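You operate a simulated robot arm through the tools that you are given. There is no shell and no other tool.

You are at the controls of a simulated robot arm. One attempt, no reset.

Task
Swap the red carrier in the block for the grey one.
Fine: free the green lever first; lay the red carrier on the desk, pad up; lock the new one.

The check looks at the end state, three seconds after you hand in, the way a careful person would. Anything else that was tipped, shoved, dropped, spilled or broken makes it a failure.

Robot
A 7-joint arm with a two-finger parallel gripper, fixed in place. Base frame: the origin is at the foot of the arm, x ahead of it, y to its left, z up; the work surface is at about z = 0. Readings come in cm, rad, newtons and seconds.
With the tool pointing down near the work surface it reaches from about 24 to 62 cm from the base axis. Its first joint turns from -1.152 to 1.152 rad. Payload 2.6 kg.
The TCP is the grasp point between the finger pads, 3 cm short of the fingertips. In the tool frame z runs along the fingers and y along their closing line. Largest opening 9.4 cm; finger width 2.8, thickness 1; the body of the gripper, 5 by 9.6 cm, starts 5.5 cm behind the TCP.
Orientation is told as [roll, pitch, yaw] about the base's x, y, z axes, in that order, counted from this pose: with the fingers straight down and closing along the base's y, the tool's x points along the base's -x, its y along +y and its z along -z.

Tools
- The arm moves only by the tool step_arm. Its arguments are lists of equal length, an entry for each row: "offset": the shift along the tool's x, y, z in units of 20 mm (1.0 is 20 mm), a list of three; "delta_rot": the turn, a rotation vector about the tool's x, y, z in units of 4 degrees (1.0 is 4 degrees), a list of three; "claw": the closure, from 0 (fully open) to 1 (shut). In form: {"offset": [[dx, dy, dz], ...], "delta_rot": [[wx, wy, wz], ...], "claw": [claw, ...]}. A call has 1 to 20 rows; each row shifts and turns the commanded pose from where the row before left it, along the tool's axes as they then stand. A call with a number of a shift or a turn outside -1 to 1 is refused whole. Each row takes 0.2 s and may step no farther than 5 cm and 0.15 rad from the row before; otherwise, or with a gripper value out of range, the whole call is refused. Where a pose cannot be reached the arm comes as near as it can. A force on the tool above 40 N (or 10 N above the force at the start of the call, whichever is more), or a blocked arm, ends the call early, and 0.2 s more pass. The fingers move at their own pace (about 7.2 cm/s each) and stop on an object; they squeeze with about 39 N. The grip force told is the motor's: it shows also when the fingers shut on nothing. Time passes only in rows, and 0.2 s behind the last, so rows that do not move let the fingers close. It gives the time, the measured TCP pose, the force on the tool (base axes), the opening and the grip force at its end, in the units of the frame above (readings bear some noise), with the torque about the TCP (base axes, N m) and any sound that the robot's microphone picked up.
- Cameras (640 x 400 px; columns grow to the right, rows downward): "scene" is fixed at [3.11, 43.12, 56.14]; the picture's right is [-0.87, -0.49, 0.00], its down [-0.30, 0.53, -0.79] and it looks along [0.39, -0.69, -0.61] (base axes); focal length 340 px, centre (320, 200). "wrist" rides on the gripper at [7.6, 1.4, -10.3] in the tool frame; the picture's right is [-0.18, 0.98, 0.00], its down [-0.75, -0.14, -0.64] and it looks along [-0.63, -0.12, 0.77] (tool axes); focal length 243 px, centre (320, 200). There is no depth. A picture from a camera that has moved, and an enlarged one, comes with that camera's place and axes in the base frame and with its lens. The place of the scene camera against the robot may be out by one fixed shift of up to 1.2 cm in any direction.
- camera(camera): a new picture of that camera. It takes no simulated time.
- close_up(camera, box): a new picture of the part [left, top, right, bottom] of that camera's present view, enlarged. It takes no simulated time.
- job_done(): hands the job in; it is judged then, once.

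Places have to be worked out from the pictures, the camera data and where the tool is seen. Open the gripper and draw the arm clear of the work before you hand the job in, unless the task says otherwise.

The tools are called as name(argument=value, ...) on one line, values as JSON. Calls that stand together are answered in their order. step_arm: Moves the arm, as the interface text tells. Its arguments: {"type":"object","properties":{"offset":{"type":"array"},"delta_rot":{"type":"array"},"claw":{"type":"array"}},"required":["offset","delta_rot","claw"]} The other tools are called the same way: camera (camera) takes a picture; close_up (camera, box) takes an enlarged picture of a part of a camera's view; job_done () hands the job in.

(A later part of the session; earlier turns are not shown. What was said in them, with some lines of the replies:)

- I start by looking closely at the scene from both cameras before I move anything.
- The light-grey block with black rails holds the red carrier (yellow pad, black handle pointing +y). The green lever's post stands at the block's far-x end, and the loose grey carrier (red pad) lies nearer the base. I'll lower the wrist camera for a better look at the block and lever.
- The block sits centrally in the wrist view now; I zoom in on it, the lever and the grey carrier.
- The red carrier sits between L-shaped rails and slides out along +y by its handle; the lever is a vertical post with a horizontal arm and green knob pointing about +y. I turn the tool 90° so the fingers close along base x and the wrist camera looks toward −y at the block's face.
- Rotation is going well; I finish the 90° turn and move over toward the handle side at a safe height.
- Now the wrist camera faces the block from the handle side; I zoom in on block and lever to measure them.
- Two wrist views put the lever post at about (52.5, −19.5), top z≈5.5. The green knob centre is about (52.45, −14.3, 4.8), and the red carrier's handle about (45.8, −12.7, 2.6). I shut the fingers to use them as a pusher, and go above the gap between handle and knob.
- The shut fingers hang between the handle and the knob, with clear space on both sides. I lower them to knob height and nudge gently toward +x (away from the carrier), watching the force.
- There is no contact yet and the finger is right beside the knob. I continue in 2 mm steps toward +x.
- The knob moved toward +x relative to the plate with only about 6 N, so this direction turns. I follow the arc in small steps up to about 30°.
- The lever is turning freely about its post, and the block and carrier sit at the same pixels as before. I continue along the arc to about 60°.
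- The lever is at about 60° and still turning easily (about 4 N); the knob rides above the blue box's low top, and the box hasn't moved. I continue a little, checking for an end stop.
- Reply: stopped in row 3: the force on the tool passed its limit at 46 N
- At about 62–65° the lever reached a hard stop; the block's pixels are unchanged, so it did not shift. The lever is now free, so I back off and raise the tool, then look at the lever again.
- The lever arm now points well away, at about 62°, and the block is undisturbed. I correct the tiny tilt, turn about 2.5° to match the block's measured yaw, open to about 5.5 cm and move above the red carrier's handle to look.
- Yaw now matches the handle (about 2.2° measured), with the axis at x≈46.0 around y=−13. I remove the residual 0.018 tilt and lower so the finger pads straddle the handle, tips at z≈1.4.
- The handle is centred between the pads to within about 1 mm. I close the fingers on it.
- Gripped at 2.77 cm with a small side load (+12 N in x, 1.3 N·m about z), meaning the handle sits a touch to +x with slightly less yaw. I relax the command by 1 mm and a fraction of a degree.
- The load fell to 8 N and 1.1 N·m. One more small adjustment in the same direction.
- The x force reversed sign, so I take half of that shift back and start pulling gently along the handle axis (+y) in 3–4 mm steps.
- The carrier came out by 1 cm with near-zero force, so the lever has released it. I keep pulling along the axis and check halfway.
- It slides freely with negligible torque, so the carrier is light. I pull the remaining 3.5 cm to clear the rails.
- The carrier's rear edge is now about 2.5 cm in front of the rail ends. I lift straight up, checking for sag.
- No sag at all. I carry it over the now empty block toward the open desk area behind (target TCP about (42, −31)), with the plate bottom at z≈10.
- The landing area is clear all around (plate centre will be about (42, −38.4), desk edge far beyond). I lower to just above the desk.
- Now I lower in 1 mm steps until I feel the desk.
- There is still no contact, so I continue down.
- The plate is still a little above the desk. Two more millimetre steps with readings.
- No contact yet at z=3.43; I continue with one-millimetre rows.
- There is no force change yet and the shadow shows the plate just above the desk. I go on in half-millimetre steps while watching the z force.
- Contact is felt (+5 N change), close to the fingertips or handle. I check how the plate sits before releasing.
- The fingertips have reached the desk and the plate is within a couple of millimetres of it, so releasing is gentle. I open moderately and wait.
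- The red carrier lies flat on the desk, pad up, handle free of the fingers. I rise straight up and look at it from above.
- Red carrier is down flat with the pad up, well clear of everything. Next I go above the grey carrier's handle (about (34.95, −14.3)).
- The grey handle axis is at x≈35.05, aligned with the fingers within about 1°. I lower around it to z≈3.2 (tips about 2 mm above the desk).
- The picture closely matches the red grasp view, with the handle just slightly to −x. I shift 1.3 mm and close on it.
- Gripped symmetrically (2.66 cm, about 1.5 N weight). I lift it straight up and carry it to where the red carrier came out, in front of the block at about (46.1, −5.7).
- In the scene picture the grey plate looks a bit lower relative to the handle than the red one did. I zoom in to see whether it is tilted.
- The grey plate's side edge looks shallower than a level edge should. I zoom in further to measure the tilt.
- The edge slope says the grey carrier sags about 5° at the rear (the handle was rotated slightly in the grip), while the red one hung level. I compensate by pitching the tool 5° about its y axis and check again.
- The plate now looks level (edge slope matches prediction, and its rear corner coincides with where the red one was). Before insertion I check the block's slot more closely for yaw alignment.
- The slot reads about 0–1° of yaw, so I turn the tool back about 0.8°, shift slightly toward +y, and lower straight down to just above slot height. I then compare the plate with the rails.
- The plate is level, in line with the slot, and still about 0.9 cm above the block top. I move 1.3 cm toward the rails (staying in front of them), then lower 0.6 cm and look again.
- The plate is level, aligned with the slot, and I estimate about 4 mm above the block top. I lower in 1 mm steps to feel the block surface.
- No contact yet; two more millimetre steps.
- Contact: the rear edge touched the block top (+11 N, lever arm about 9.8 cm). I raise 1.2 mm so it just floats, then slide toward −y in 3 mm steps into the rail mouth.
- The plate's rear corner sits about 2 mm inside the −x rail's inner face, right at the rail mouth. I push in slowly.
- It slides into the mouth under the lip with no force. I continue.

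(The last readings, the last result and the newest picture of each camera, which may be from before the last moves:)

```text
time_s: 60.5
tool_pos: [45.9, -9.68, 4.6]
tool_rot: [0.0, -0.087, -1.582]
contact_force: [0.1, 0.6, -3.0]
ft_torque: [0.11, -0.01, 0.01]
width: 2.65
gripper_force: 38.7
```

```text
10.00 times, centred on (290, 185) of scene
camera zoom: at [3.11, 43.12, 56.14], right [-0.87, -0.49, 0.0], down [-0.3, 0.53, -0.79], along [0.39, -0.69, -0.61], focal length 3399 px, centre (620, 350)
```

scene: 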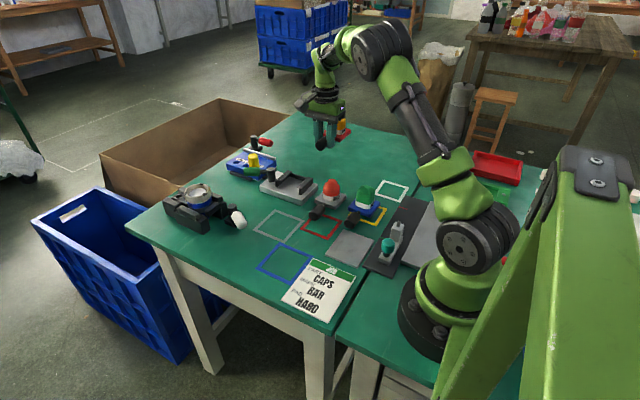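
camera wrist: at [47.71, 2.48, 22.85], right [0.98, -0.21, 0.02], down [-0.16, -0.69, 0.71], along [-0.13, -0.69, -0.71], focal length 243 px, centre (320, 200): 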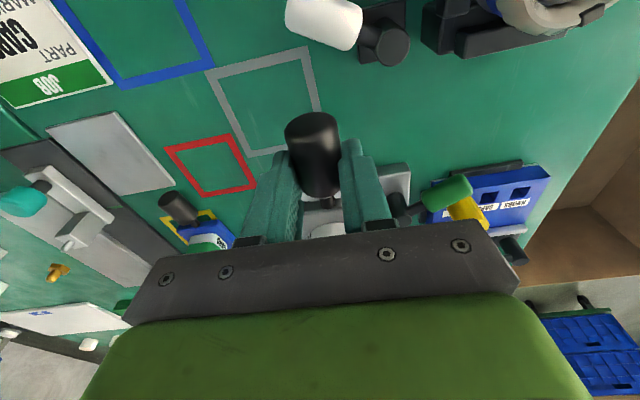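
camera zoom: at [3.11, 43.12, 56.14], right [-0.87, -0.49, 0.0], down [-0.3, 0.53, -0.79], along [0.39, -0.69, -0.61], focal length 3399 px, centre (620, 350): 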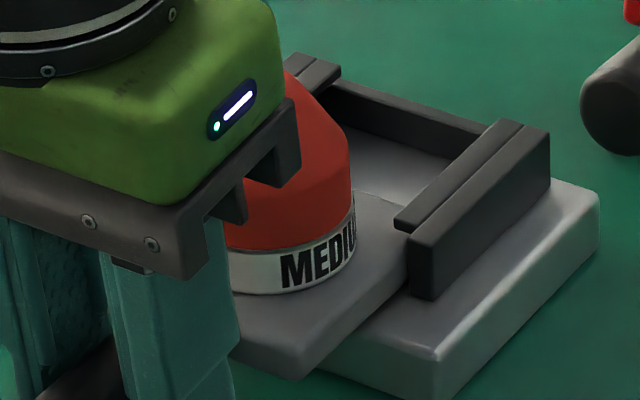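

It is well engaged under the rail with no side load. I continue another 1.8 cm.

step_arm(offset=[[-0.15, 0, 0.013], [-0.15, 0, 0.013], [-0.15, 0, 0.013], [-0.15, 0, 0.013], [-0.15, 0, 0.013], [-0.15, 0, 0.013], [0, 0, 0]], delta_rot=[[0, 0, 0], [0, 0, 0], [0, 0, 0], [0, 0, 0], [0, 0, 0], [0, 0, 0], [0, 0, 0]], claw=[1, 1, 1, 1, 1, 1, 1])

close_up(camera="scene", box=[260, 165, 320, 205])

```text
time_s: 62.1
tool_pos: [46.13, -11.59, 4.53]
tool_rot: [0.0, -0.088, -1.581]
contact_force: [-0.2, 0.1, 0.0]
ft_torque: [-0.06, 0.04, -0.06]
width: 2.68
gripper_force: 38.8
```

```text
10.00 times, centred on (290, 185) of scene
camera zoom: at [3.11, 43.12, 56.14], right [-0.87, -0.49, 0.0], down [-0.3, 0.53, -0.79], along [0.39, -0.69, -0.61], focal length 3399 px, centre (620, 350)
```

zoom: 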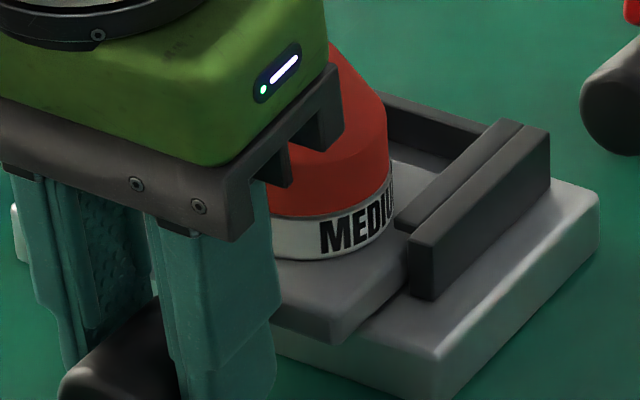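

It's going in smoothly (now resting lightly on the block). I continue in 2 mm steps toward the backstop.

step_arm(offset=[[-0.1, 0, 0.009], [-0.1, 0, 0.009], [-0.1, 0, 0.009], [-0.1, 0, 0.009], [-0.1, 0, 0.009], [0, 0, 0]], delta_rot=[[0, 0, 0], [0, 0, 0], [0, 0, 0], [0, 0, 0], [0, 0, 0], [0, 0, 0]], claw=[1, 1, 1, 1, 1, 1])

close_up(camera="scene", box=[260, 165, 320, 205])

```text
time_s: 63.5
tool_pos: [46.07, -12.51, 4.41]
tool_rot: [0.004, -0.089, -1.582]
contact_force: [-0.6, 1.7, 2.8]
ft_torque: [-0.35, 0.05, -0.1]
width: 2.65
gripper_force: 39.2
```

```text
10.00 times, centred on (290, 185) of scene
camera zoom: at [3.11, 43.12, 56.13], right [-0.87, -0.49, 0.0], down [-0.3, 0.53, -0.79], along [0.39, -0.69, -0.61], focal length 3399 px, centre (620, 350)
```

zoom: 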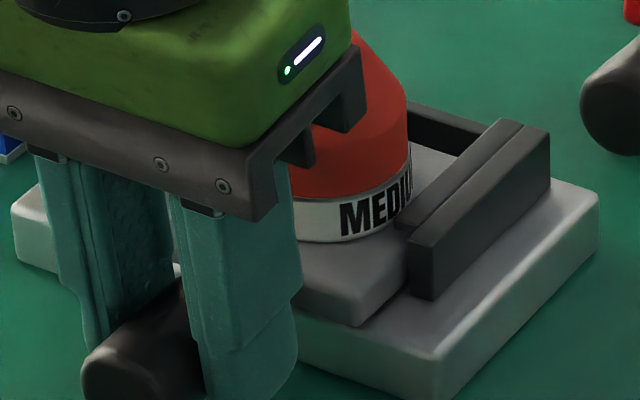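

There is light contact only. I continue in small steps to find the backstop, watching the y force.

step_arm(offset=[[-0.1, 0, 0.005], [-0.1, 0, 0.005], [-0.1, 0, 0.007], [0, 0, 0]], delta_rot=[[0, 0, 0], [0, 0, 0], [0, 0, 0], [0, 0, 0]], claw=[1, 1, 1, 1])

close_up(camera="scene", box=[260, 165, 320, 205])

```text
time_s: 64.5
tool_pos: [46.13, -13.04, 4.55]
tool_rot: [0.001, -0.088, -1.583]
contact_force: [0.5, 0.1, -1.5]
ft_torque: [0.11, 0.0, 0.03]
width: 2.67
gripper_force: 38.6
```

```text
10.00 times, centred on (290, 185) of scene
camera zoom: at [3.11, 43.12, 56.14], right [-0.87, -0.49, 0.0], down [-0.3, 0.53, -0.79], along [0.39, -0.69, -0.61], focal length 3399 px, centre (620, 350)
```

zoom: 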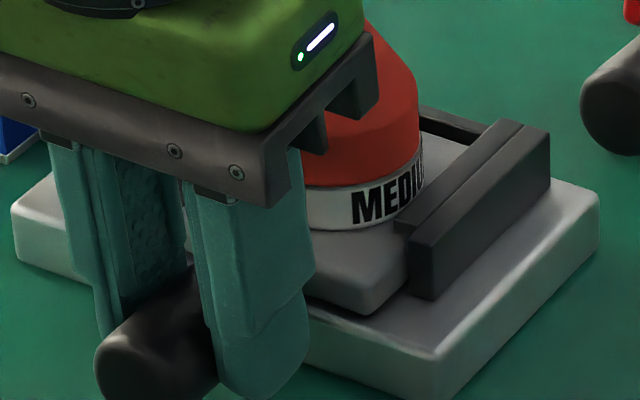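

Nearly seated: the plate front protrudes about 1.3 cm from the rails, as red's did. I press on in 1 mm steps to feel the backstop.

step_arm(offset=[[-0.05, 0, 0.004], [-0.05, 0, 0.004], [0, 0, 0]], delta_rot=[[0, 0, 0], [0, 0, 0], [0, 0, 0]], claw=[1, 1, 1])

step_arm(offset=[[-0.05, 0, 0.004], [-0.05, 0, 0.004], [0, 0, 0]], delta_rot=[[0, 0, 0], [0, 0, 0], [0, 0, 0]], claw=[1, 1, 1])

close_up(camera="scene", box=[260, 165, 320, 205])

```text
time_s: 65.3
tool_pos: [46.12, -13.24, 4.56]
tool_rot: [0.0, -0.086, -1.582]
contact_force: [-1.7, 7.4, 1.8]
ft_torque: [-0.45, 0.09, -0.25]
width: 2.67
gripper_force: 39.3
```

```text
time_s: 66.1
tool_pos: [46.0, -13.14, 4.44]
tool_rot: [0.0, -0.082, -1.581]
contact_force: [-1.5, 24.5, 10.6]
ft_torque: [0.03, 0.06, -0.57]
width: 2.69
gripper_force: 38.7
```

```text
10.00 times, centred on (290, 185) of scene
camera zoom: at [3.1, 43.13, 56.14], right [-0.87, -0.49, 0.0], down [-0.3, 0.53, -0.79], along [0.39, -0.69, -0.61], focal length 3399 px, centre (620, 350)
```

zoom: 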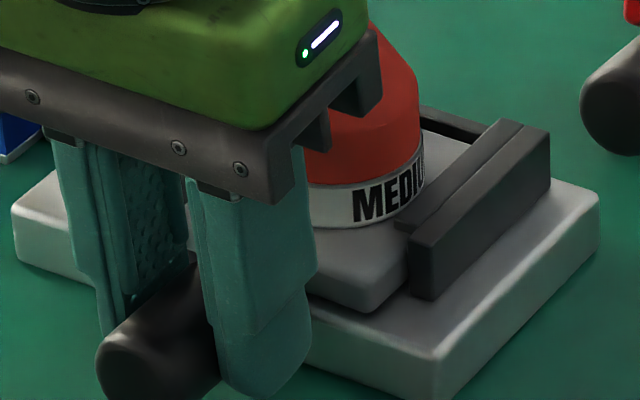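

It hit the backstop (24 N in +y) at the same depth where the red one sat, y≈−13.15, and the block hasn't moved. I relax 1 mm and release the handle.

step_arm(offset=[[0.04, 0, -0.01], [0, 0, 0], [0, 0, 0], [0, 0, 0], [0, 0, 0], [0, 0, 0]], delta_rot=[[0, 0, 0], [0, 0, 0], [0, 0, 0], [0, 0, 0], [0, 0, 0], [0, 0, 0]], claw=[1, 1, 0.69, 0.6, 0.5, 0.4])

close_up(camera="scene", box=[260, 165, 320, 205])

close_up(camera="wrist", box=[220, 60, 440, 240])

```text
time_s: 67.5
tool_pos: [45.94, -13.35, 4.57]
tool_rot: [-0.001, -0.087, -1.58]
contact_force: [-0.1, -0.4, 0.3]
ft_torque: [-0.01, 0.0, 0.02]
width: 5.63
gripper_force: 0.1
```

```text
10.00 times, centred on (290, 185) of scene
camera zoom: at [3.11, 43.12, 56.14], right [-0.87, -0.49, 0.0], down [-0.3, 0.53, -0.79], along [0.39, -0.69, -0.61], focal length 3399 px, centre (620, 350)
```

zoom: 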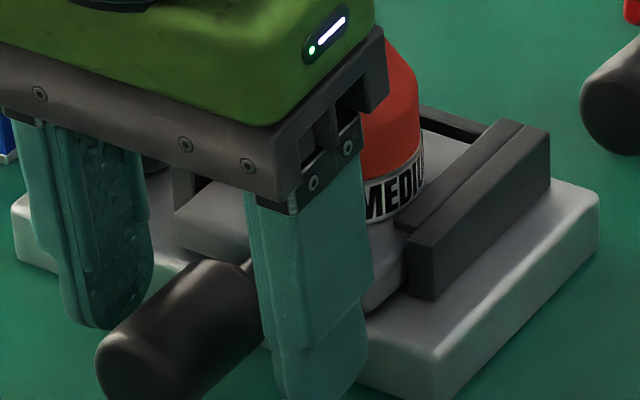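

```text
2.22 times, centred on (330, 150) of wrist
camera zoom: at [47.42, -5.03, 14.07], right [0.98, -0.19, 0.02], down [-0.15, -0.69, 0.71], along [-0.13, -0.69, -0.71], focal length 539 px, centre (298, 311)
```

zoom: 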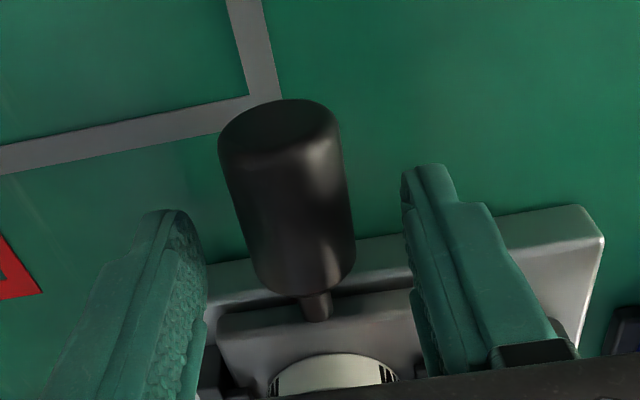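

The grey carrier is free of the fingers and sits in the slot. I raise straight up, remove the 5° tilt, and inspect it.

step_arm(offset=[[-0.026, 0, -0.3], [-0.065, 0, -0.75], [-0.065, 0, -0.75], [-0.065, 0, -0.75], [-0.065, 0, -0.75], [-0.065, 0, -0.75], [0, 0, 0], [0, 0, 0]], delta_rot=[[0, 0, 0], [0, 0, 0], [0, 0, 0], [0, 0, 0], [0, 0, 0], [0, 0, 0], [0, 0.7, 0], [0, 0.55, 0]], claw=[0.4, 0.4, 0.4, 0.4, 0.4, 0.4, 0.4, 0.4])

camera(camera="wrist")

close_up(camera="wrist", box=[220, 60, 440, 240])

close_up(camera="scene", box=[245, 150, 325, 210])

```text
time_s: 69.3
tool_pos: [45.92, -13.35, 12.57]
tool_rot: [0.001, 0.0, -1.58]
contact_force: [-0.6, 1.2, 0.0]
ft_torque: [0.01, 0.02, -0.01]
width: 5.65
gripper_force: 0.0
```

```text
taken
camera wrist: at [47.43, -5.89, 22.89], right [0.98, -0.19, 0.0], down [-0.15, -0.75, 0.64], along [-0.12, -0.63, -0.77], focal length 243 px, centre (320, 200)
```

wrist: 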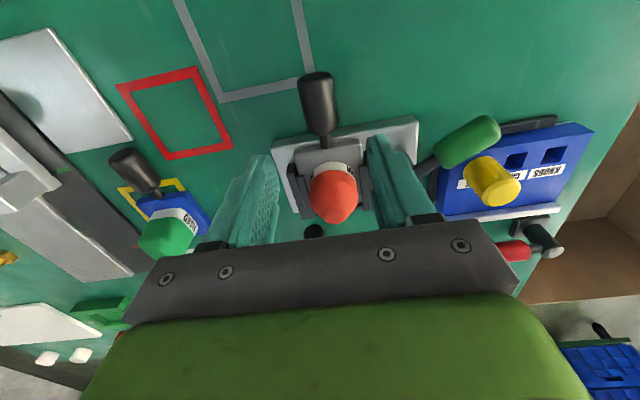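

```text
2.22 times, centred on (330, 150) of wrist
camera zoom: at [47.43, -5.89, 22.89], right [0.98, -0.19, 0.0], down [-0.15, -0.75, 0.64], along [-0.12, -0.63, -0.77], focal length 539 px, centre (298, 311)
```

zoom: 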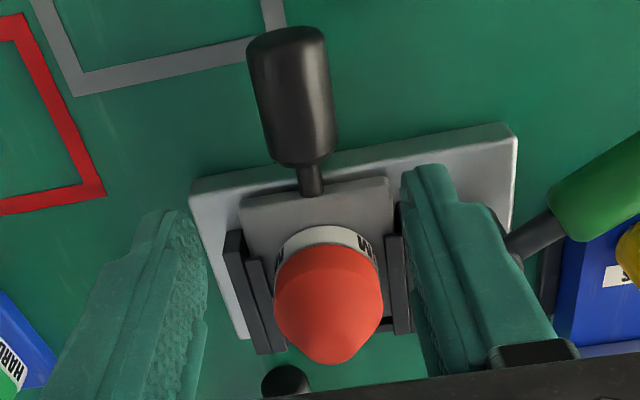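

```text
6.67 times, centred on (285, 180) of scene
camera zoom: at [3.11, 43.12, 56.14], right [-0.87, -0.49, 0.0], down [-0.3, 0.53, -0.79], along [0.39, -0.69, -0.61], focal length 2266 px, centre (553, 333)
```

zoom: 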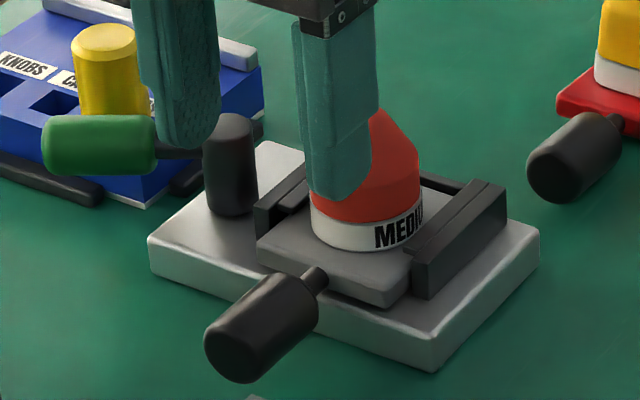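

The carrier is seated level; measured front-edge position is within 1–2 mm of red's. To be sure it is fully home, I'll shut the fingers and nudge the handle's end toward −y until I feel the stop without gripping it.

step_arm(offset=[[0.6, 0, 0], [0.75, 0, 0], [0.75, 0, 0], [0.8, 0, 0], [0, 0, 0.75], [0, 0, 0.75], [0, 0, 0.75], [0, 0, 0.75], [0, 0, 0.75]], delta_rot=[[0, 0, 0], [0, 0, 0], [0, 0, 0], [0, 0, 0], [0, 0, 0], [0, 0, 0], [0, 0, 0], [0, 0, 0], [0, 0, 0]], claw=[0.4, 0.6, 0.8, 1, 1, 1, 1, 1, 1])

camera(camera="wrist")

close_up(camera="scene", box=[235, 140, 325, 215])

```text
time_s: 71.3
tool_pos: [45.97, -7.56, 5.17]
tool_rot: [0.0, 0.0, -1.581]
contact_force: [-0.5, -0.2, -0.4]
ft_torque: [-0.01, -0.04, -0.03]
width: 0.03
gripper_force: 32.9
```

```text
taken
camera wrist: at [47.47, -0.06, 15.34], right [0.98, -0.2, 0.0], down [-0.15, -0.75, 0.64], along [-0.13, -0.63, -0.77], focal length 243 px, centre (320, 200)
```

wrist: 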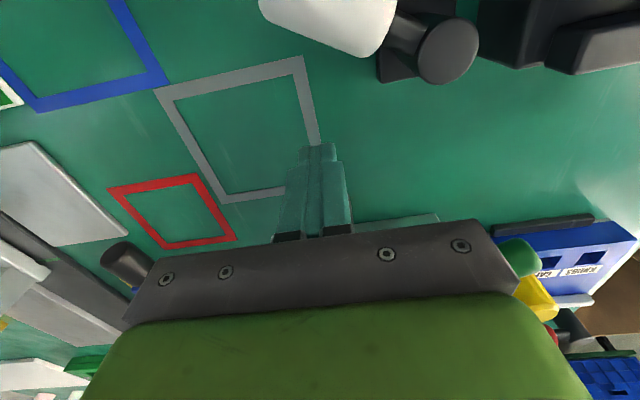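

```text
5.33 times, centred on (280, 178) of scene
camera zoom: at [3.11, 43.12, 56.14], right [-0.87, -0.49, 0.0], down [-0.3, 0.53, -0.79], along [0.39, -0.69, -0.61], focal length 1813 px, centre (533, 320)
```

zoom: 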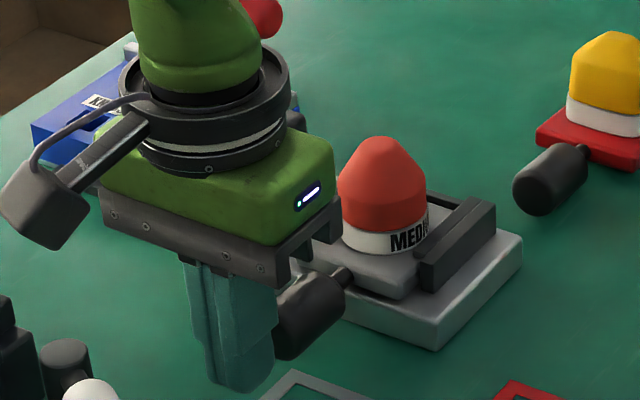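

Fingers are behind the handle's end. I push toward −y in 2 mm steps, reading the force each time.

step_arm(offset=[[-0.1, 0, 0], [-0.1, 0, 0], [-0.1, 0, 0], [-0.1, 0, 0], [0, 0, 0]], delta_rot=[[0, 0, 0], [0, 0, 0], [0, 0, 0], [0, 0, 0], [0, 0, 0]], claw=[1, 1, 1, 1, 1])

step_arm(offset=[[-0.1, 0, 0], [-0.1, 0, 0], [0, 0, 0]], delta_rot=[[0, 0, 0], [0, 0, 0], [0, 0, 0]], claw=[1, 1, 1])

```text
time_s: 72.5
tool_pos: [46.01, -8.4, 5.09]
tool_rot: [0.001, 0.0, -1.58]
contact_force: [-0.8, 0.0, 0.6]
ft_torque: [0.0, 0.0, 0.03]
width: 0.0
gripper_force: 33.5
```

```text
time_s: 73.3
tool_pos: [46.04, -8.8, 5.17]
tool_rot: [-0.001, 0.001, -1.581]
contact_force: [0.6, 0.0, -0.1]
ft_torque: [0.02, -0.01, 0.03]
width: 0.0
gripper_force: 33.1
```

No contact yet at y=−8.8. I continue in 1 mm steps.

step_arm(offset=[[-0.05, 0, 0], [-0.05, 0, 0], [-0.05, 0, 0], [0, 0, 0]], delta_rot=[[0, 0, 0], [0, 0, 0], [0, 0, 0], [0, 0, 0]], claw=[1, 1, 1, 1])

close_up(camera="scene", box=[255, 165, 315, 215])

```text
time_s: 74.3
tool_pos: [46.04, -8.77, 5.32]
tool_rot: [-0.003, 0.004, -1.582]
contact_force: [-7.5, 20.5, 4.5]
ft_torque: [0.35, 0.15, -0.13]
width: 0.0
gripper_force: 32.9
```

```text
8.00 times, centred on (285, 190) of scene
camera zoom: at [3.1, 43.12, 56.14], right [-0.87, -0.49, 0.0], down [-0.3, 0.53, -0.79], along [0.39, -0.69, -0.61], focal length 2719 px, centre (600, 280)
```

zoom: 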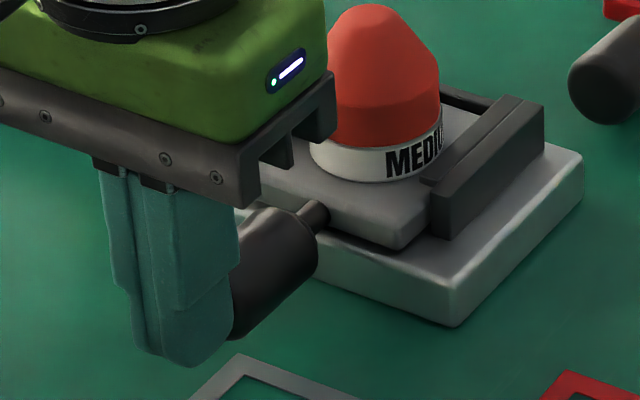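

It is fully home: 20 N at the stop with only about a millimetre of travel. I back off, rise, and turn the tool clockwise about 62° so the fingers can straddle the green knob for locking.

step_arm(offset=[[0.3, 0, 0], [0.5, 0, 0], [0, 0, -0.8], [0, 0, -0.8], [0, 0, -0.8], [0, 0, -0.8], [0, 0, -0.8], [0, 0, -0.5], [0, 0, 0], [0, 0, 0], [0, 0, 0], [0, 0, 0], [0, 0, 0], [0, 0, 0], [0, 0, 0], [0, 0, 0], [0, 0, 0], [0, 0, 0]], delta_rot=[[0, 0, 0], [0, 0, 0], [0, 0, 0], [0, 0, 0], [0, 0, 0], [0, 0, 0], [0, 0, 0], [0, 0, 0], [0, 0, 1], [0, 0, 1], [0, 0, 1], [0, 0, 1], [0, 0, 1], [0, 0, 1], [0, 0, 1], [0, 0, 1], [0, 0, 1], [0, 0, 1]], claw=[1, 1, 1, 1, 1, 1, 1, 1, 0.55, 0.55, 0.55, 0.55, 0.55, 0.55, 0.55, 0.55, 0.55, 0.55])

close_up(camera="scene", box=[225, 135, 345, 215])

```text
time_s: 78.1
tool_pos: [46.0, -7.54, 14.37]
tool_rot: [0.0, -0.001, -2.282]
contact_force: [0.2, 0.6, -0.4]
ft_torque: [0.04, -0.03, 0.01]
width: 4.22
gripper_force: 0.0
```

```text
5.00 times, centred on (285, 175) of scene
camera zoom: at [3.11, 43.12, 56.14], right [-0.87, -0.49, 0.0], down [-0.3, 0.53, -0.79], along [0.39, -0.69, -0.61], focal length 1700 px, centre (495, 325)
```

zoom: 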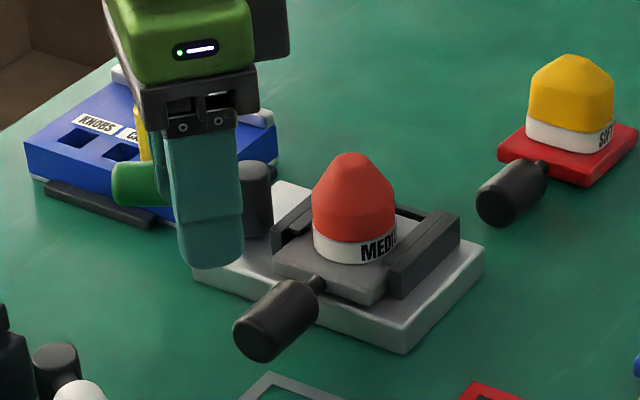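

Yaw reaches −2.28 fine. I finish the turn to about −2.66 and move above the green knob at about (57.1, −17.1).

step_arm(offset=[[0, 0, 0], [0, 0, 0], [0, 0, 0], [0, 0, 0], [0, 0, 0], [0, 0, 0], [0.301, 0.754, 0], [0.301, 0.754, 0], [0.301, 0.754, 0], [0.301, 0.754, 0], [0.301, 0.754, 0], [0.301, 0.754, 0], [0.301, 0.754, 0], [0.301, 0.754, 0], [0.301, 0.754, 0], [0, 0, 0]], delta_rot=[[0, 0, 1], [0, 0, 1], [0, 0, 1], [0, 0, 1], [0, 0, 1], [0, 0, 0.4], [0, 0, 0], [0, 0, 0], [0, 0, 0], [0, 0, 0], [0, 0, 0], [0, 0, 0], [0, 0, 0], [0, 0, 0], [0, 0, 0], [0, 0, 0]], claw=[0.55, 0.55, 0.55, 0.55, 0.55, 0.55, 0.55, 0.55, 0.55, 0.55, 0.55, 0.55, 0.55, 0.55, 0.55, 0.55])

camera(camera="wrist")

close_up(camera="scene", box=[215, 115, 335, 205])

```text
time_s: 81.5
tool_pos: [57.21, -17.13, 14.24]
tool_rot: [0.0, -0.001, -2.655]
contact_force: [-0.1, -0.8, 0.0]
ft_torque: [-0.01, 0.01, 0.0]
width: 4.22
gripper_force: 0.1
```

```text
taken
camera wrist: at [64.46, -14.9, 24.43], right [0.29, -0.96, 0.0], down [-0.73, -0.23, 0.64], along [-0.61, -0.19, -0.77], focal length 243 px, centre (320, 200)
```

wrist: 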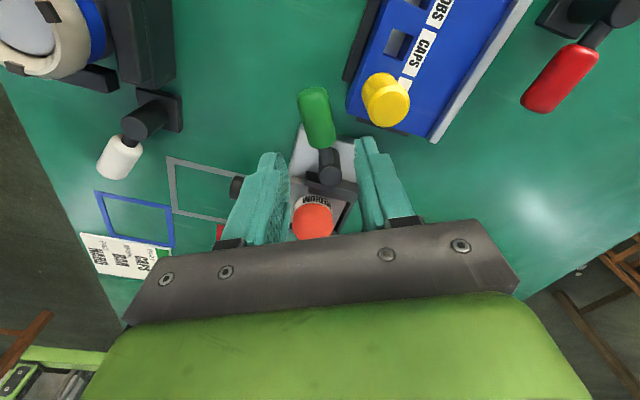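

```text
4.44 times, centred on (275, 160) of scene
camera zoom: at [3.11, 43.12, 56.14], right [-0.87, -0.49, 0.0], down [-0.3, 0.53, -0.79], along [0.39, -0.69, -0.61], focal length 1511 px, centre (520, 378)
```

zoom: 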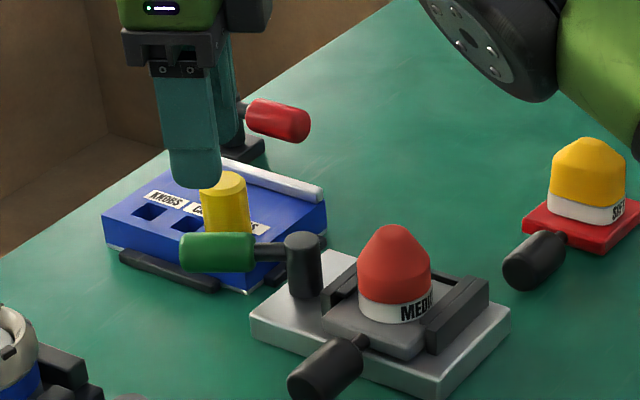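

The fingers are centred over the knob (axis about 60°) and well clear of the yellow peg. I lower so the fingers straddle it, tips about 3.1 cm high and above the blue box top.

step_arm(offset=[[0, 0, 0.8], [0, 0, 0.8], [0, 0, 0.8], [0, 0, 0.8], [0, 0, 0.6], [0, 0, 0.27], [0, 0, 0]], delta_rot=[[0, 0, 0], [0, 0, 0], [0, 0, 0], [0, 0, 0], [0, 0, 0], [0, 0, 0], [0, 0, 0]], claw=[0.55, 0.55, 0.55, 0.55, 0.55, 0.55, 0.55])

camera(camera="wrist")

close_up(camera="scene", box=[215, 130, 315, 200])

```text
time_s: 83.1
tool_pos: [57.26, -17.05, 5.91]
tool_rot: [-0.001, 0.0, -2.656]
contact_force: [0.4, 0.0, -0.3]
ft_torque: [-0.01, 0.0, -0.01]
width: 4.23
gripper_force: 0.0
```

```text
taken
camera wrist: at [64.54, -14.85, 16.24], right [0.29, -0.96, 0.0], down [-0.73, -0.23, 0.64], along [-0.61, -0.19, -0.77], focal length 243 px, centre (320, 200)
```

wrist: 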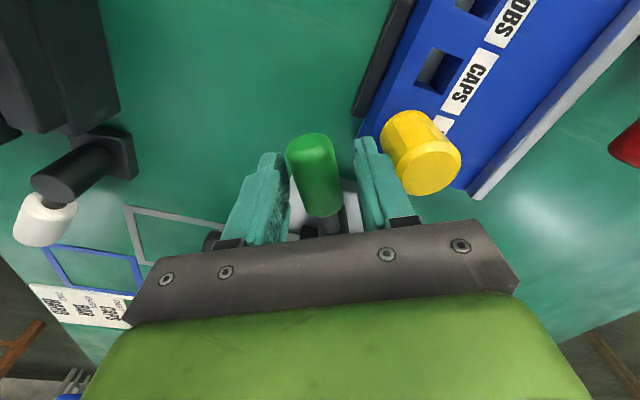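

```text
5.71 times, centred on (265, 165) of scene
camera zoom: at [3.11, 43.12, 56.14], right [-0.87, -0.49, 0.0], down [-0.3, 0.53, -0.79], along [0.39, -0.69, -0.61], focal length 1942 px, centre (634, 400)
```

zoom: 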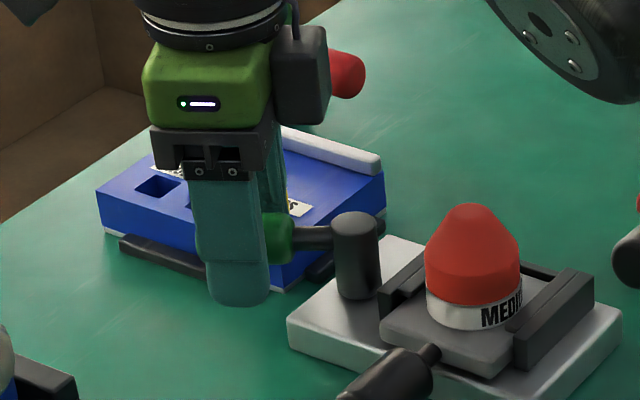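

The fingers straddle the knob with clearance on both sides. I swing the lever back, moving the fingers along the arc around the post (4° per row), checking forces after each group.

step_arm(offset=[[0, -0.16, 0], [0, -0.16, 0], [0, -0.14, 0], [-0.033, -0.184, 0], [-0.033, -0.184, 0], [-0.033, -0.184, 0], [-0.033, -0.184, 0]], delta_rot=[[0, 0, 0], [0, 0, 0], [0, 0, 0], [0, 0, -1], [0, 0, -1], [0, 0, -1], [0, 0, -1]], claw=[0.55, 0.55, 0.55, 0.55, 0.55, 0.55, 0.55])

camera(camera="wrist")

close_up(camera="scene", box=[215, 130, 315, 200])

```text
time_s: 84.7
tool_pos: [55.69, -15.04, 5.93]
tool_rot: [0.002, 0.0, -2.375]
contact_force: [1.8, -4.7, 0.1]
ft_torque: [-0.09, -0.07, 0.0]
width: 4.5
gripper_force: 1.6
```

```text
taken
camera wrist: at [62.11, -10.83, 16.27], right [0.55, -0.84, 0.0], down [-0.64, -0.42, 0.64], along [-0.54, -0.35, -0.77], focal length 243 px, centre (320, 200)
```

wrist: 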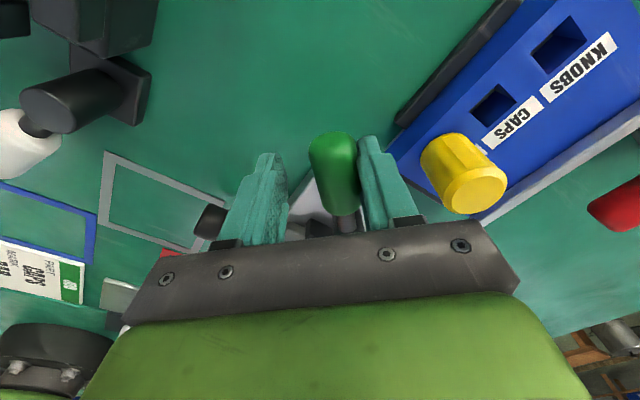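

```text
5.71 times, centred on (265, 165) of scene
camera zoom: at [3.11, 43.12, 56.14], right [-0.87, -0.49, 0.0], down [-0.3, 0.53, -0.79], along [0.39, -0.69, -0.61], focal length 1942 px, centre (634, 400)
```

zoom: 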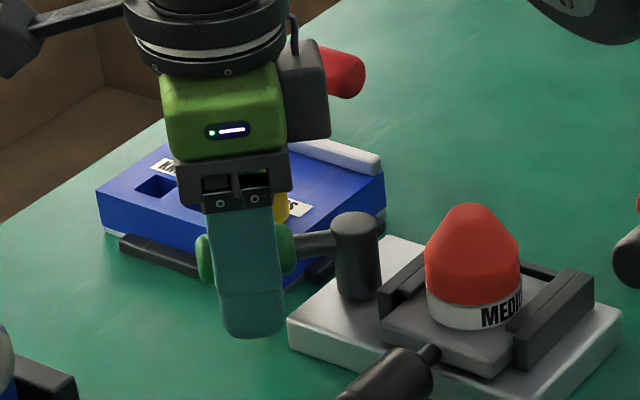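

The lever follows with about 5 N of push. I continue along the arc.

step_arm(offset=[[-0.033, -0.184, 0], [-0.033, -0.184, 0], [-0.033, -0.184, 0], [-0.033, -0.184, 0], [-0.033, -0.184, 0]], delta_rot=[[0, 0, -1], [0, 0, -1], [0, 0, -1], [0, 0, -1], [0, 0, -1]], claw=[0.55, 0.55, 0.55, 0.55, 0.55])

camera(camera="wrist")

close_up(camera="scene", box=[215, 130, 325, 205])

```text
time_s: 85.9
tool_pos: [54.03, -14.09, 6.12]
tool_rot: [0.001, 0.0, -2.025]
contact_force: [4.4, -3.0, -1.0]
ft_torque: [0.03, -0.02, 0.04]
width: 4.52
gripper_force: 2.9
```

```text
taken
camera wrist: at [58.65, -8.01, 16.32], right [0.8, -0.6, 0.0], down [-0.46, -0.61, 0.64], along [-0.38, -0.51, -0.77], focal length 243 px, centre (320, 200)
```

wrist: 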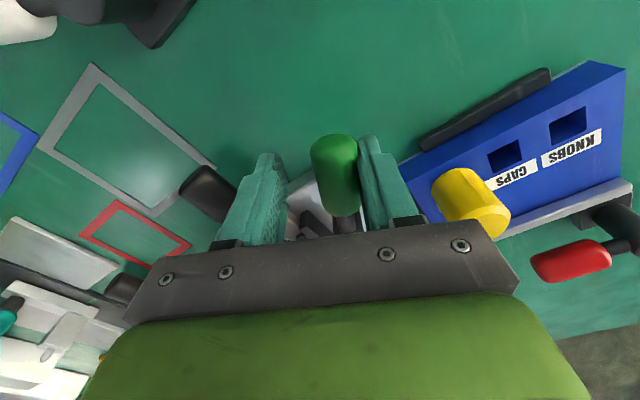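

```text
5.33 times, centred on (270, 168) of scene
camera zoom: at [3.11, 43.12, 56.14], right [-0.87, -0.49, 0.0], down [-0.3, 0.53, -0.79], along [0.39, -0.69, -0.61], focal length 1813 px, centre (587, 373)
```

zoom: 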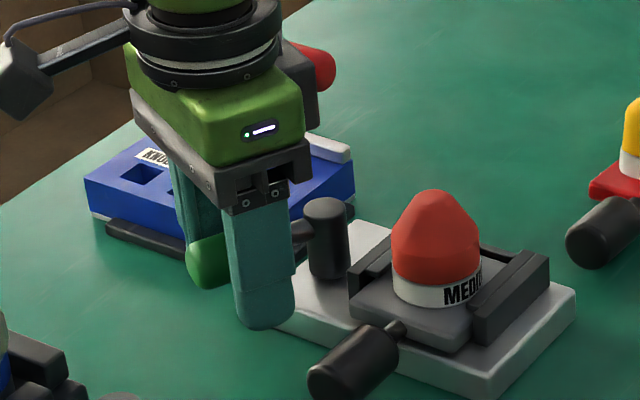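

Lever at about 26° and following. I continue five more rows toward the locked position.

step_arm(offset=[[-0.033, -0.184, 0], [-0.033, -0.184, 0], [-0.033, -0.184, 0], [-0.033, -0.184, 0]], delta_rot=[[0, 0, -1], [0, 0, -1], [0, 0, -1], [0, 0, -1]], claw=[0.55, 0.55, 0.55, 0.55])

close_up(camera="wrist", box=[200, 90, 440, 240])

close_up(camera="scene", box=[225, 130, 325, 205])

```text
time_s: 86.9
tool_pos: [52.59, -13.95, 6.06]
tool_rot: [0.0, 0.0, -1.748]
contact_force: [4.4, -0.6, -0.1]
ft_torque: [0.06, -0.04, 0.08]
width: 4.43
gripper_force: 2.8
```

```text
2.67 times, centred on (320, 165) of wrist
camera zoom: at [55.3, -6.8, 16.32], right [0.94, -0.35, 0.0], down [-0.27, -0.72, 0.64], along [-0.23, -0.6, -0.77], focal length 647 px, centre (320, 293)
```

zoom: 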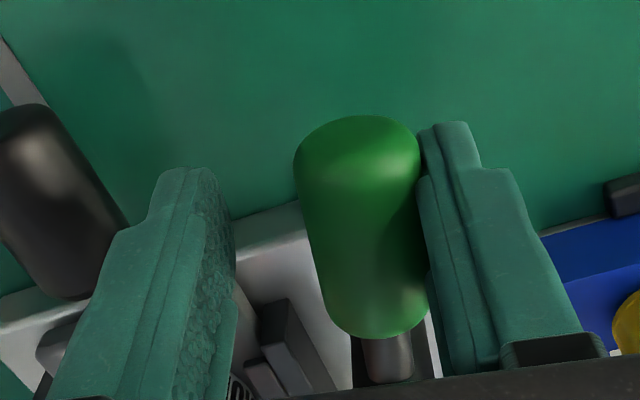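

```text
5.33 times, centred on (275, 168) of scene
camera zoom: at [3.11, 43.12, 56.14], right [-0.87, -0.49, 0.0], down [-0.3, 0.53, -0.79], along [0.39, -0.69, -0.61], focal length 1813 px, centre (560, 373)
```

zoom: 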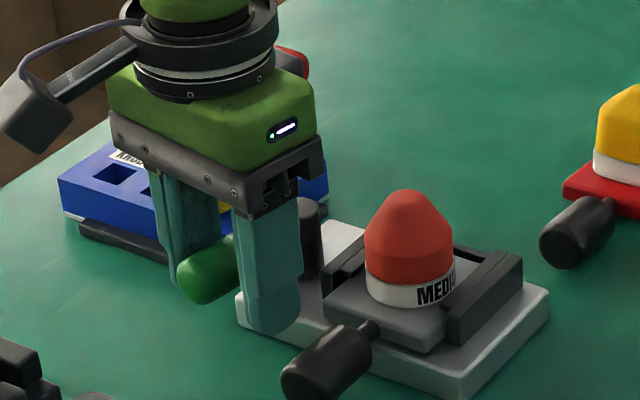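

Lever at about 9°. I go on in 2° rows, watching for the stop.

step_arm(offset=[[-0.017, -0.092, 0], [-0.017, -0.092, 0], [-0.017, -0.092, 0], [0, 0, 0]], delta_rot=[[0, 0, -0.5], [0, 0, -0.5], [0, 0, -0.5], [0, 0, 0]], claw=[0.55, 0.55, 0.55, 0.55])

close_up(camera="wrist", box=[200, 90, 440, 240])

```text
time_s: 87.9
tool_pos: [51.97, -14.01, 5.96]
tool_rot: [0.0, -0.001, -1.645]
contact_force: [2.7, -0.7, 1.0]
ft_torque: [0.0, -0.06, -0.01]
width: 4.42
gripper_force: 1.4
```

```text
2.67 times, centred on (320, 165) of wrist
camera zoom: at [54.0, -6.62, 16.22], right [0.97, -0.26, 0.0], down [-0.2, -0.74, 0.64], along [-0.16, -0.62, -0.77], focal length 647 px, centre (320, 293)
```

zoom: 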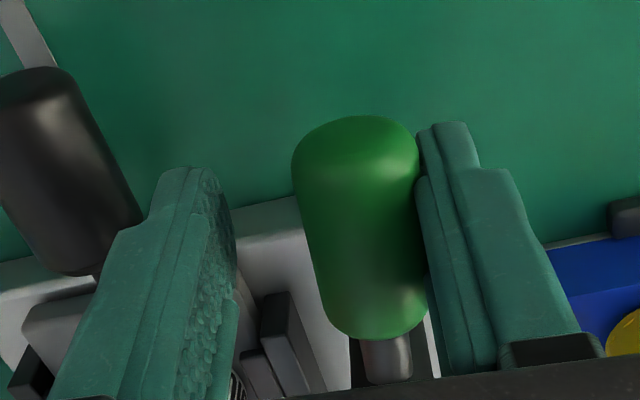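

At 4°; the far finger still has over 1 cm to the carrier's handle. I continue in 1–2° rows.

step_arm(offset=[[-0.017, -0.092, 0], [-0.009, -0.046, 0], [0, 0, 0]], delta_rot=[[0, 0, -0.5], [0, 0, -0.25], [0, 0, 0]], claw=[0.55, 0.55, 0.55])

step_arm(offset=[[-0.005, -0.046, 0], [0, -0.046, 0], [0, 0, 0]], delta_rot=[[0, 0, -0.25], [0, 0, 0], [0, 0, 0]], claw=[0.55, 0.55, 0.55])

close_up(camera="wrist", box=[200, 90, 440, 240])

close_up(camera="scene", box=[225, 130, 325, 205])

```text
time_s: 88.7
tool_pos: [51.69, -14.03, 5.96]
tool_rot: [0.0, 0.0, -1.591]
contact_force: [4.0, -1.1, -1.2]
ft_torque: [-0.08, -0.06, 0.05]
width: 4.47
gripper_force: 2.3
```

```text
time_s: 89.5
tool_pos: [51.51, -13.95, 6.01]
tool_rot: [0.0, 0.001, -1.574]
contact_force: [7.1, -2.0, -2.7]
ft_torque: [0.03, -0.04, 0.05]
width: 4.62
gripper_force: 3.7
```

```text
2.67 times, centred on (320, 165) of wrist
camera zoom: at [52.96, -6.48, 16.24], right [0.98, -0.19, 0.0], down [-0.14, -0.75, 0.64], along [-0.12, -0.63, -0.77], focal length 647 px, centre (320, 293)
```

zoom: 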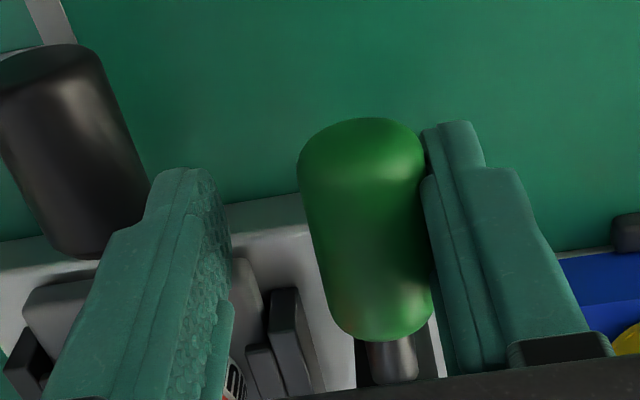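

```text
5.33 times, centred on (275, 168) of scene
camera zoom: at [3.11, 43.12, 56.14], right [-0.87, -0.49, 0.0], down [-0.3, 0.53, -0.79], along [0.39, -0.69, -0.61], focal length 1813 px, centre (560, 373)
```

zoom: 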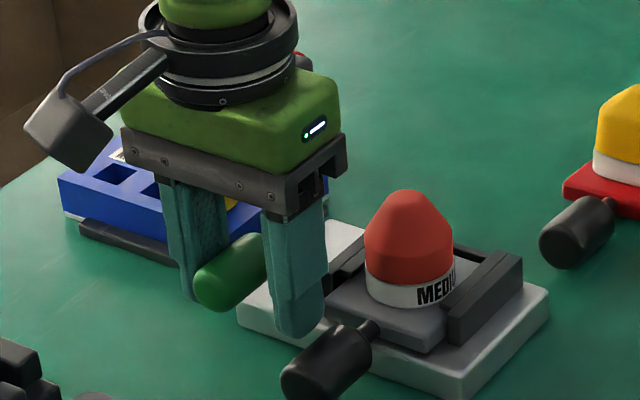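

The lever is about parallel to its original direction and the push force is rising (7 N, fingers spreading slightly). I press 2 mm more to see whether it is at the stop.

step_arm(offset=[[0, -0.05, 0], [0, -0.05, 0], [0, 0, 0]], delta_rot=[[0, 0, 0], [0, 0, 0], [0, 0, 0]], claw=[0.55, 0.55, 0.55])

close_up(camera="wrist", box=[200, 90, 440, 240])

```text
time_s: 90.3
tool_pos: [51.42, -14.04, 6.17]
tool_rot: [0.004, 0.0, -1.573]
contact_force: [13.0, 0.2, -6.1]
ft_torque: [0.06, 0.01, 0.25]
width: 5.0
gripper_force: 7.0
```

```text
2.67 times, centred on (320, 165) of wrist
camera zoom: at [52.75, -6.49, 16.3], right [0.98, -0.19, 0.0], down [-0.14, -0.75, 0.64], along [-0.12, -0.63, -0.77], focal length 647 px, centre (320, 293)
```

zoom: 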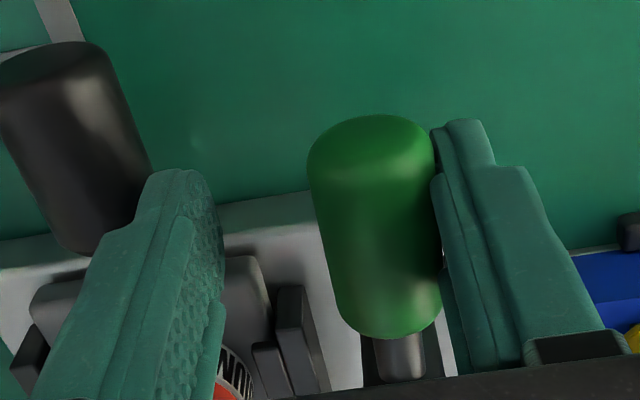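

The lever no longer moves while the force rises to 13 N and the fingers spread, so it is at its locked stop, parallel to where it was at the start. I centre the fingers off the knob, rise, and compare with the initial view.

step_arm(offset=[[0, 0.2, 0], [0, 0.22, 0], [0, 0, 0], [0, 0, -0.5], [0, 0, -0.8], [0, 0, -0.8], [0, 0, -0.8], [0, 0, -0.8], [0, 0, -0.8], [0, 0, -0.8]], delta_rot=[[0, 0, 0], [0, 0, 0], [0, 0, 0], [0, 0, 0], [0, 0, 0], [0, 0, 0], [0, 0, 0], [0, 0, 0], [0, 0, 0], [0, 0, 0]], claw=[0.55, 0.55, 0.55, 0.55, 0.55, 0.55, 0.55, 0.55, 0.55, 0.55])

camera(camera="wrist")

close_up(camera="scene", box=[245, 155, 325, 210])

```text
time_s: 92.5
tool_pos: [52.13, -14.11, 16.62]
tool_rot: [-0.001, 0.0, -1.574]
contact_force: [0.6, -0.5, -0.8]
ft_torque: [0.01, -0.01, -0.02]
width: 4.25
gripper_force: 0.0
```

```text
taken
camera wrist: at [53.52, -6.58, 26.83], right [0.98, -0.19, 0.0], down [-0.14, -0.75, 0.64], along [-0.12, -0.63, -0.77], focal length 243 px, centre (320, 200)
```

wrist: 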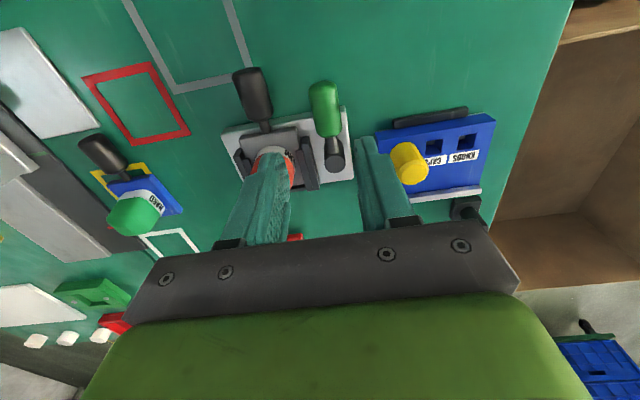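

```text
7.27 times, centred on (285, 182) of scene
camera zoom: at [3.11, 43.12, 56.14], right [-0.87, -0.49, 0.0], down [-0.3, 0.53, -0.79], along [0.39, -0.69, -0.61], focal length 2472 px, centre (574, 327)
```

zoom: 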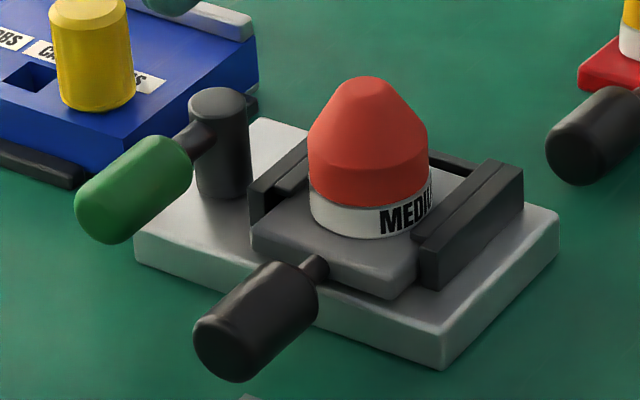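

Lever and block look the same as in the initial picture, now with the grey carrier. To check seating depth precisely, I return to the exact pose of my earlier view and compare.

step_arm(offset=[[0.663, -0.242, -0.028], [0.663, -0.242, -0.028], [0.663, -0.242, -0.028], [0.663, -0.242, -0.028], [0.663, -0.242, -0.028], [0.663, -0.242, -0.028], [0, 0, 0]], delta_rot=[[0, 0, 0], [0, 0, 0], [0, 0, 0], [0, 0, 0], [0, 0, 0], [0, 0, 0], [0, 0, 0]], claw=[0.4, 0.2, 0, 0, 0, 0, 0])

close_up(camera="wrist", box=[260, 130, 400, 240])

close_up(camera="scene", box=[265, 165, 315, 205])

```text
time_s: 94.1
tool_pos: [49.36, -6.13, 17.04]
tool_rot: [0.001, 0.001, -1.575]
contact_force: [0.1, 0.0, -0.2]
ft_torque: [0.04, -0.01, -0.04]
width: 9.39
gripper_force: 0.0
```

```text
3.64 times, centred on (330, 185) of wrist
camera zoom: at [50.79, 1.42, 27.26], right [0.98, -0.19, 0.0], down [-0.14, -0.75, 0.64], along [-0.12, -0.63, -0.77], focal length 882 px, centre (284, 254)
```

zoom: 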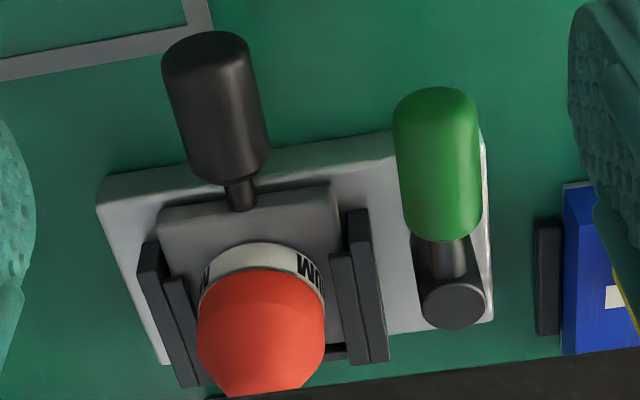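

```text
10.00 times, centred on (290, 185) of scene
camera zoom: at [3.11, 43.12, 56.14], right [-0.87, -0.49, 0.0], down [-0.3, 0.53, -0.79], along [0.39, -0.69, -0.61], focal length 3399 px, centre (620, 350)
```

zoom: 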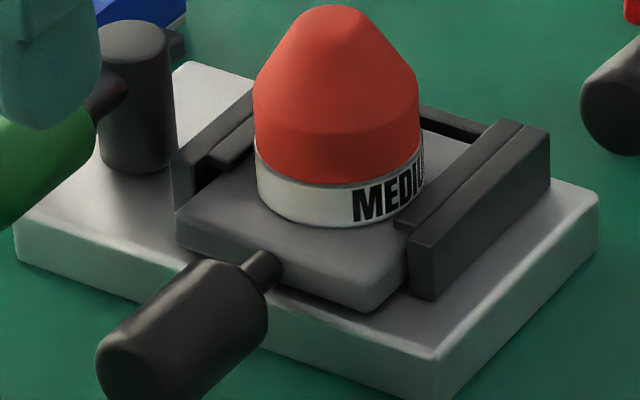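

Relative to the block, the grey carrier's depth matches red's within about 1 mm and the lever angle is the same as at the start. I raise the open gripper and draw the arm back clear of the work.

step_arm(offset=[[0, 0, -0.9], [0, 0, -0.9], [0, 0, -0.9], [0, 0, -0.9], [0, 0, -0.9], [0, 0, -0.9], [0, 0, -0.9], [0.2, -0.8, 0], [0.2, -0.8, 0], [0.2, -0.8, 0], [0.2, -0.8, 0], [0.2, -0.8, 0], [0.2, -0.8, 0], [0, 0, 0]], delta_rot=[[0, 0, 0], [0, 0, 0], [0, 0, 0], [0, 0, 0], [0, 0, 0], [0, 0, 0], [0, 0, 0], [0, 0, 0], [0, 0, 0], [0, 0, 0], [0, 0, 0], [0, 0, 0], [0, 0, 0], [0, 0, 0]], claw=[0, 0, 0, 0, 0, 0, 0, 0, 0, 0, 0, 0, 0, 0])

camera(camera="scene")

camera(camera="wrist")

close_up(camera="scene", box=[220, 120, 420, 245])

```text
time_s: 97.1
tool_pos: [39.78, -3.73, 29.64]
tool_rot: [0.001, -0.001, -1.574]
contact_force: [0.5, -0.3, -0.2]
ft_torque: [0.02, 0.01, 0.0]
width: 9.42
gripper_force: 0.0
```

```text
taken
```

scene: 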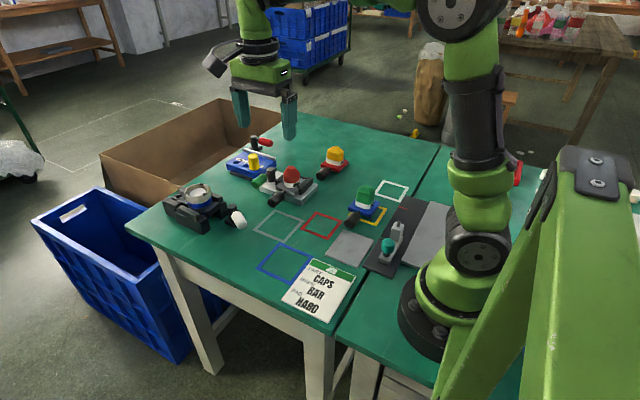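

```text
taken
camera wrist: at [41.19, 3.87, 39.91], right [0.98, -0.19, 0.0], down [-0.14, -0.75, 0.64], along [-0.12, -0.63, -0.77], focal length 243 px, centre (320, 200)
```

wrist: 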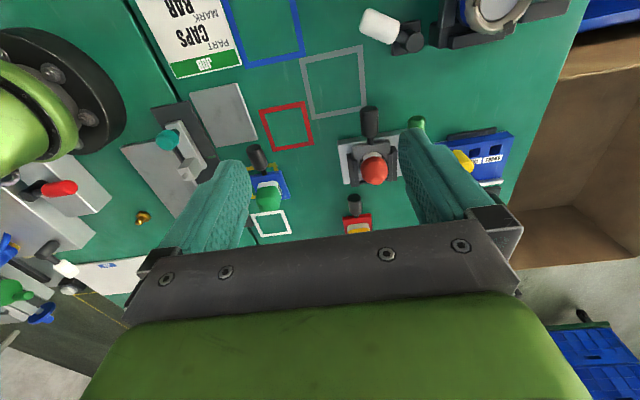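

```text
3.20 times, centred on (320, 182) of scene
camera zoom: at [3.11, 43.12, 56.14], right [-0.87, -0.49, 0.0], down [-0.3, 0.53, -0.79], along [0.39, -0.69, -0.61], focal length 1088 px, centre (320, 256)
```

zoom: 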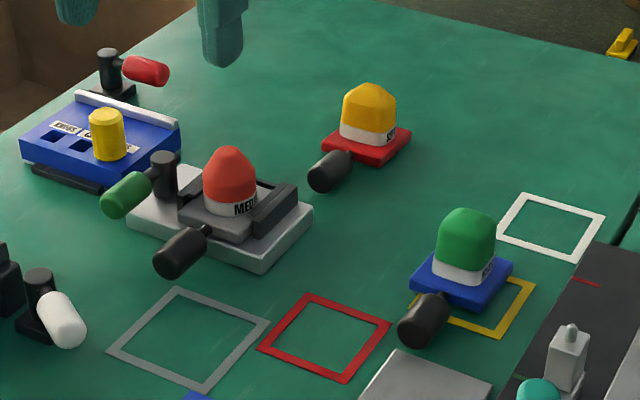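

The final pictures show:
- **Grey carrier:** seated in the block.
- **Green lever:** back at its locked angle.
- **Red carrier:** flat on the open desk, pad up.
- **Everything else:** at its original pixels.
- **Arm:** gripper open and clear of the work.

I hand in the job.

job_done()

```text
The job is handed in.
```

I swapped the carriers and handed the job in; I haven't seen the check's result.

- **Green lever:** I swung it about 62° away from the block to free the red carrier. After the swap I swung it back to its stop, at the same angle as at the start.
- **Red carrier:** it lies flat on the open desk behind the block, pad up. It dropped about 3 mm when I released it, because the fingertips reached the desk first.
- **Grey carrier:** it is in the block, pushed against the backstop. Its depth matches where the red one sat to within about 1 mm.
- **Everything else:** in the last pictures, nothing else on the desk had visibly moved.

I judged the lock by the lever's angle and by the force at its stop. I did not pull on the grey carrier to test it.
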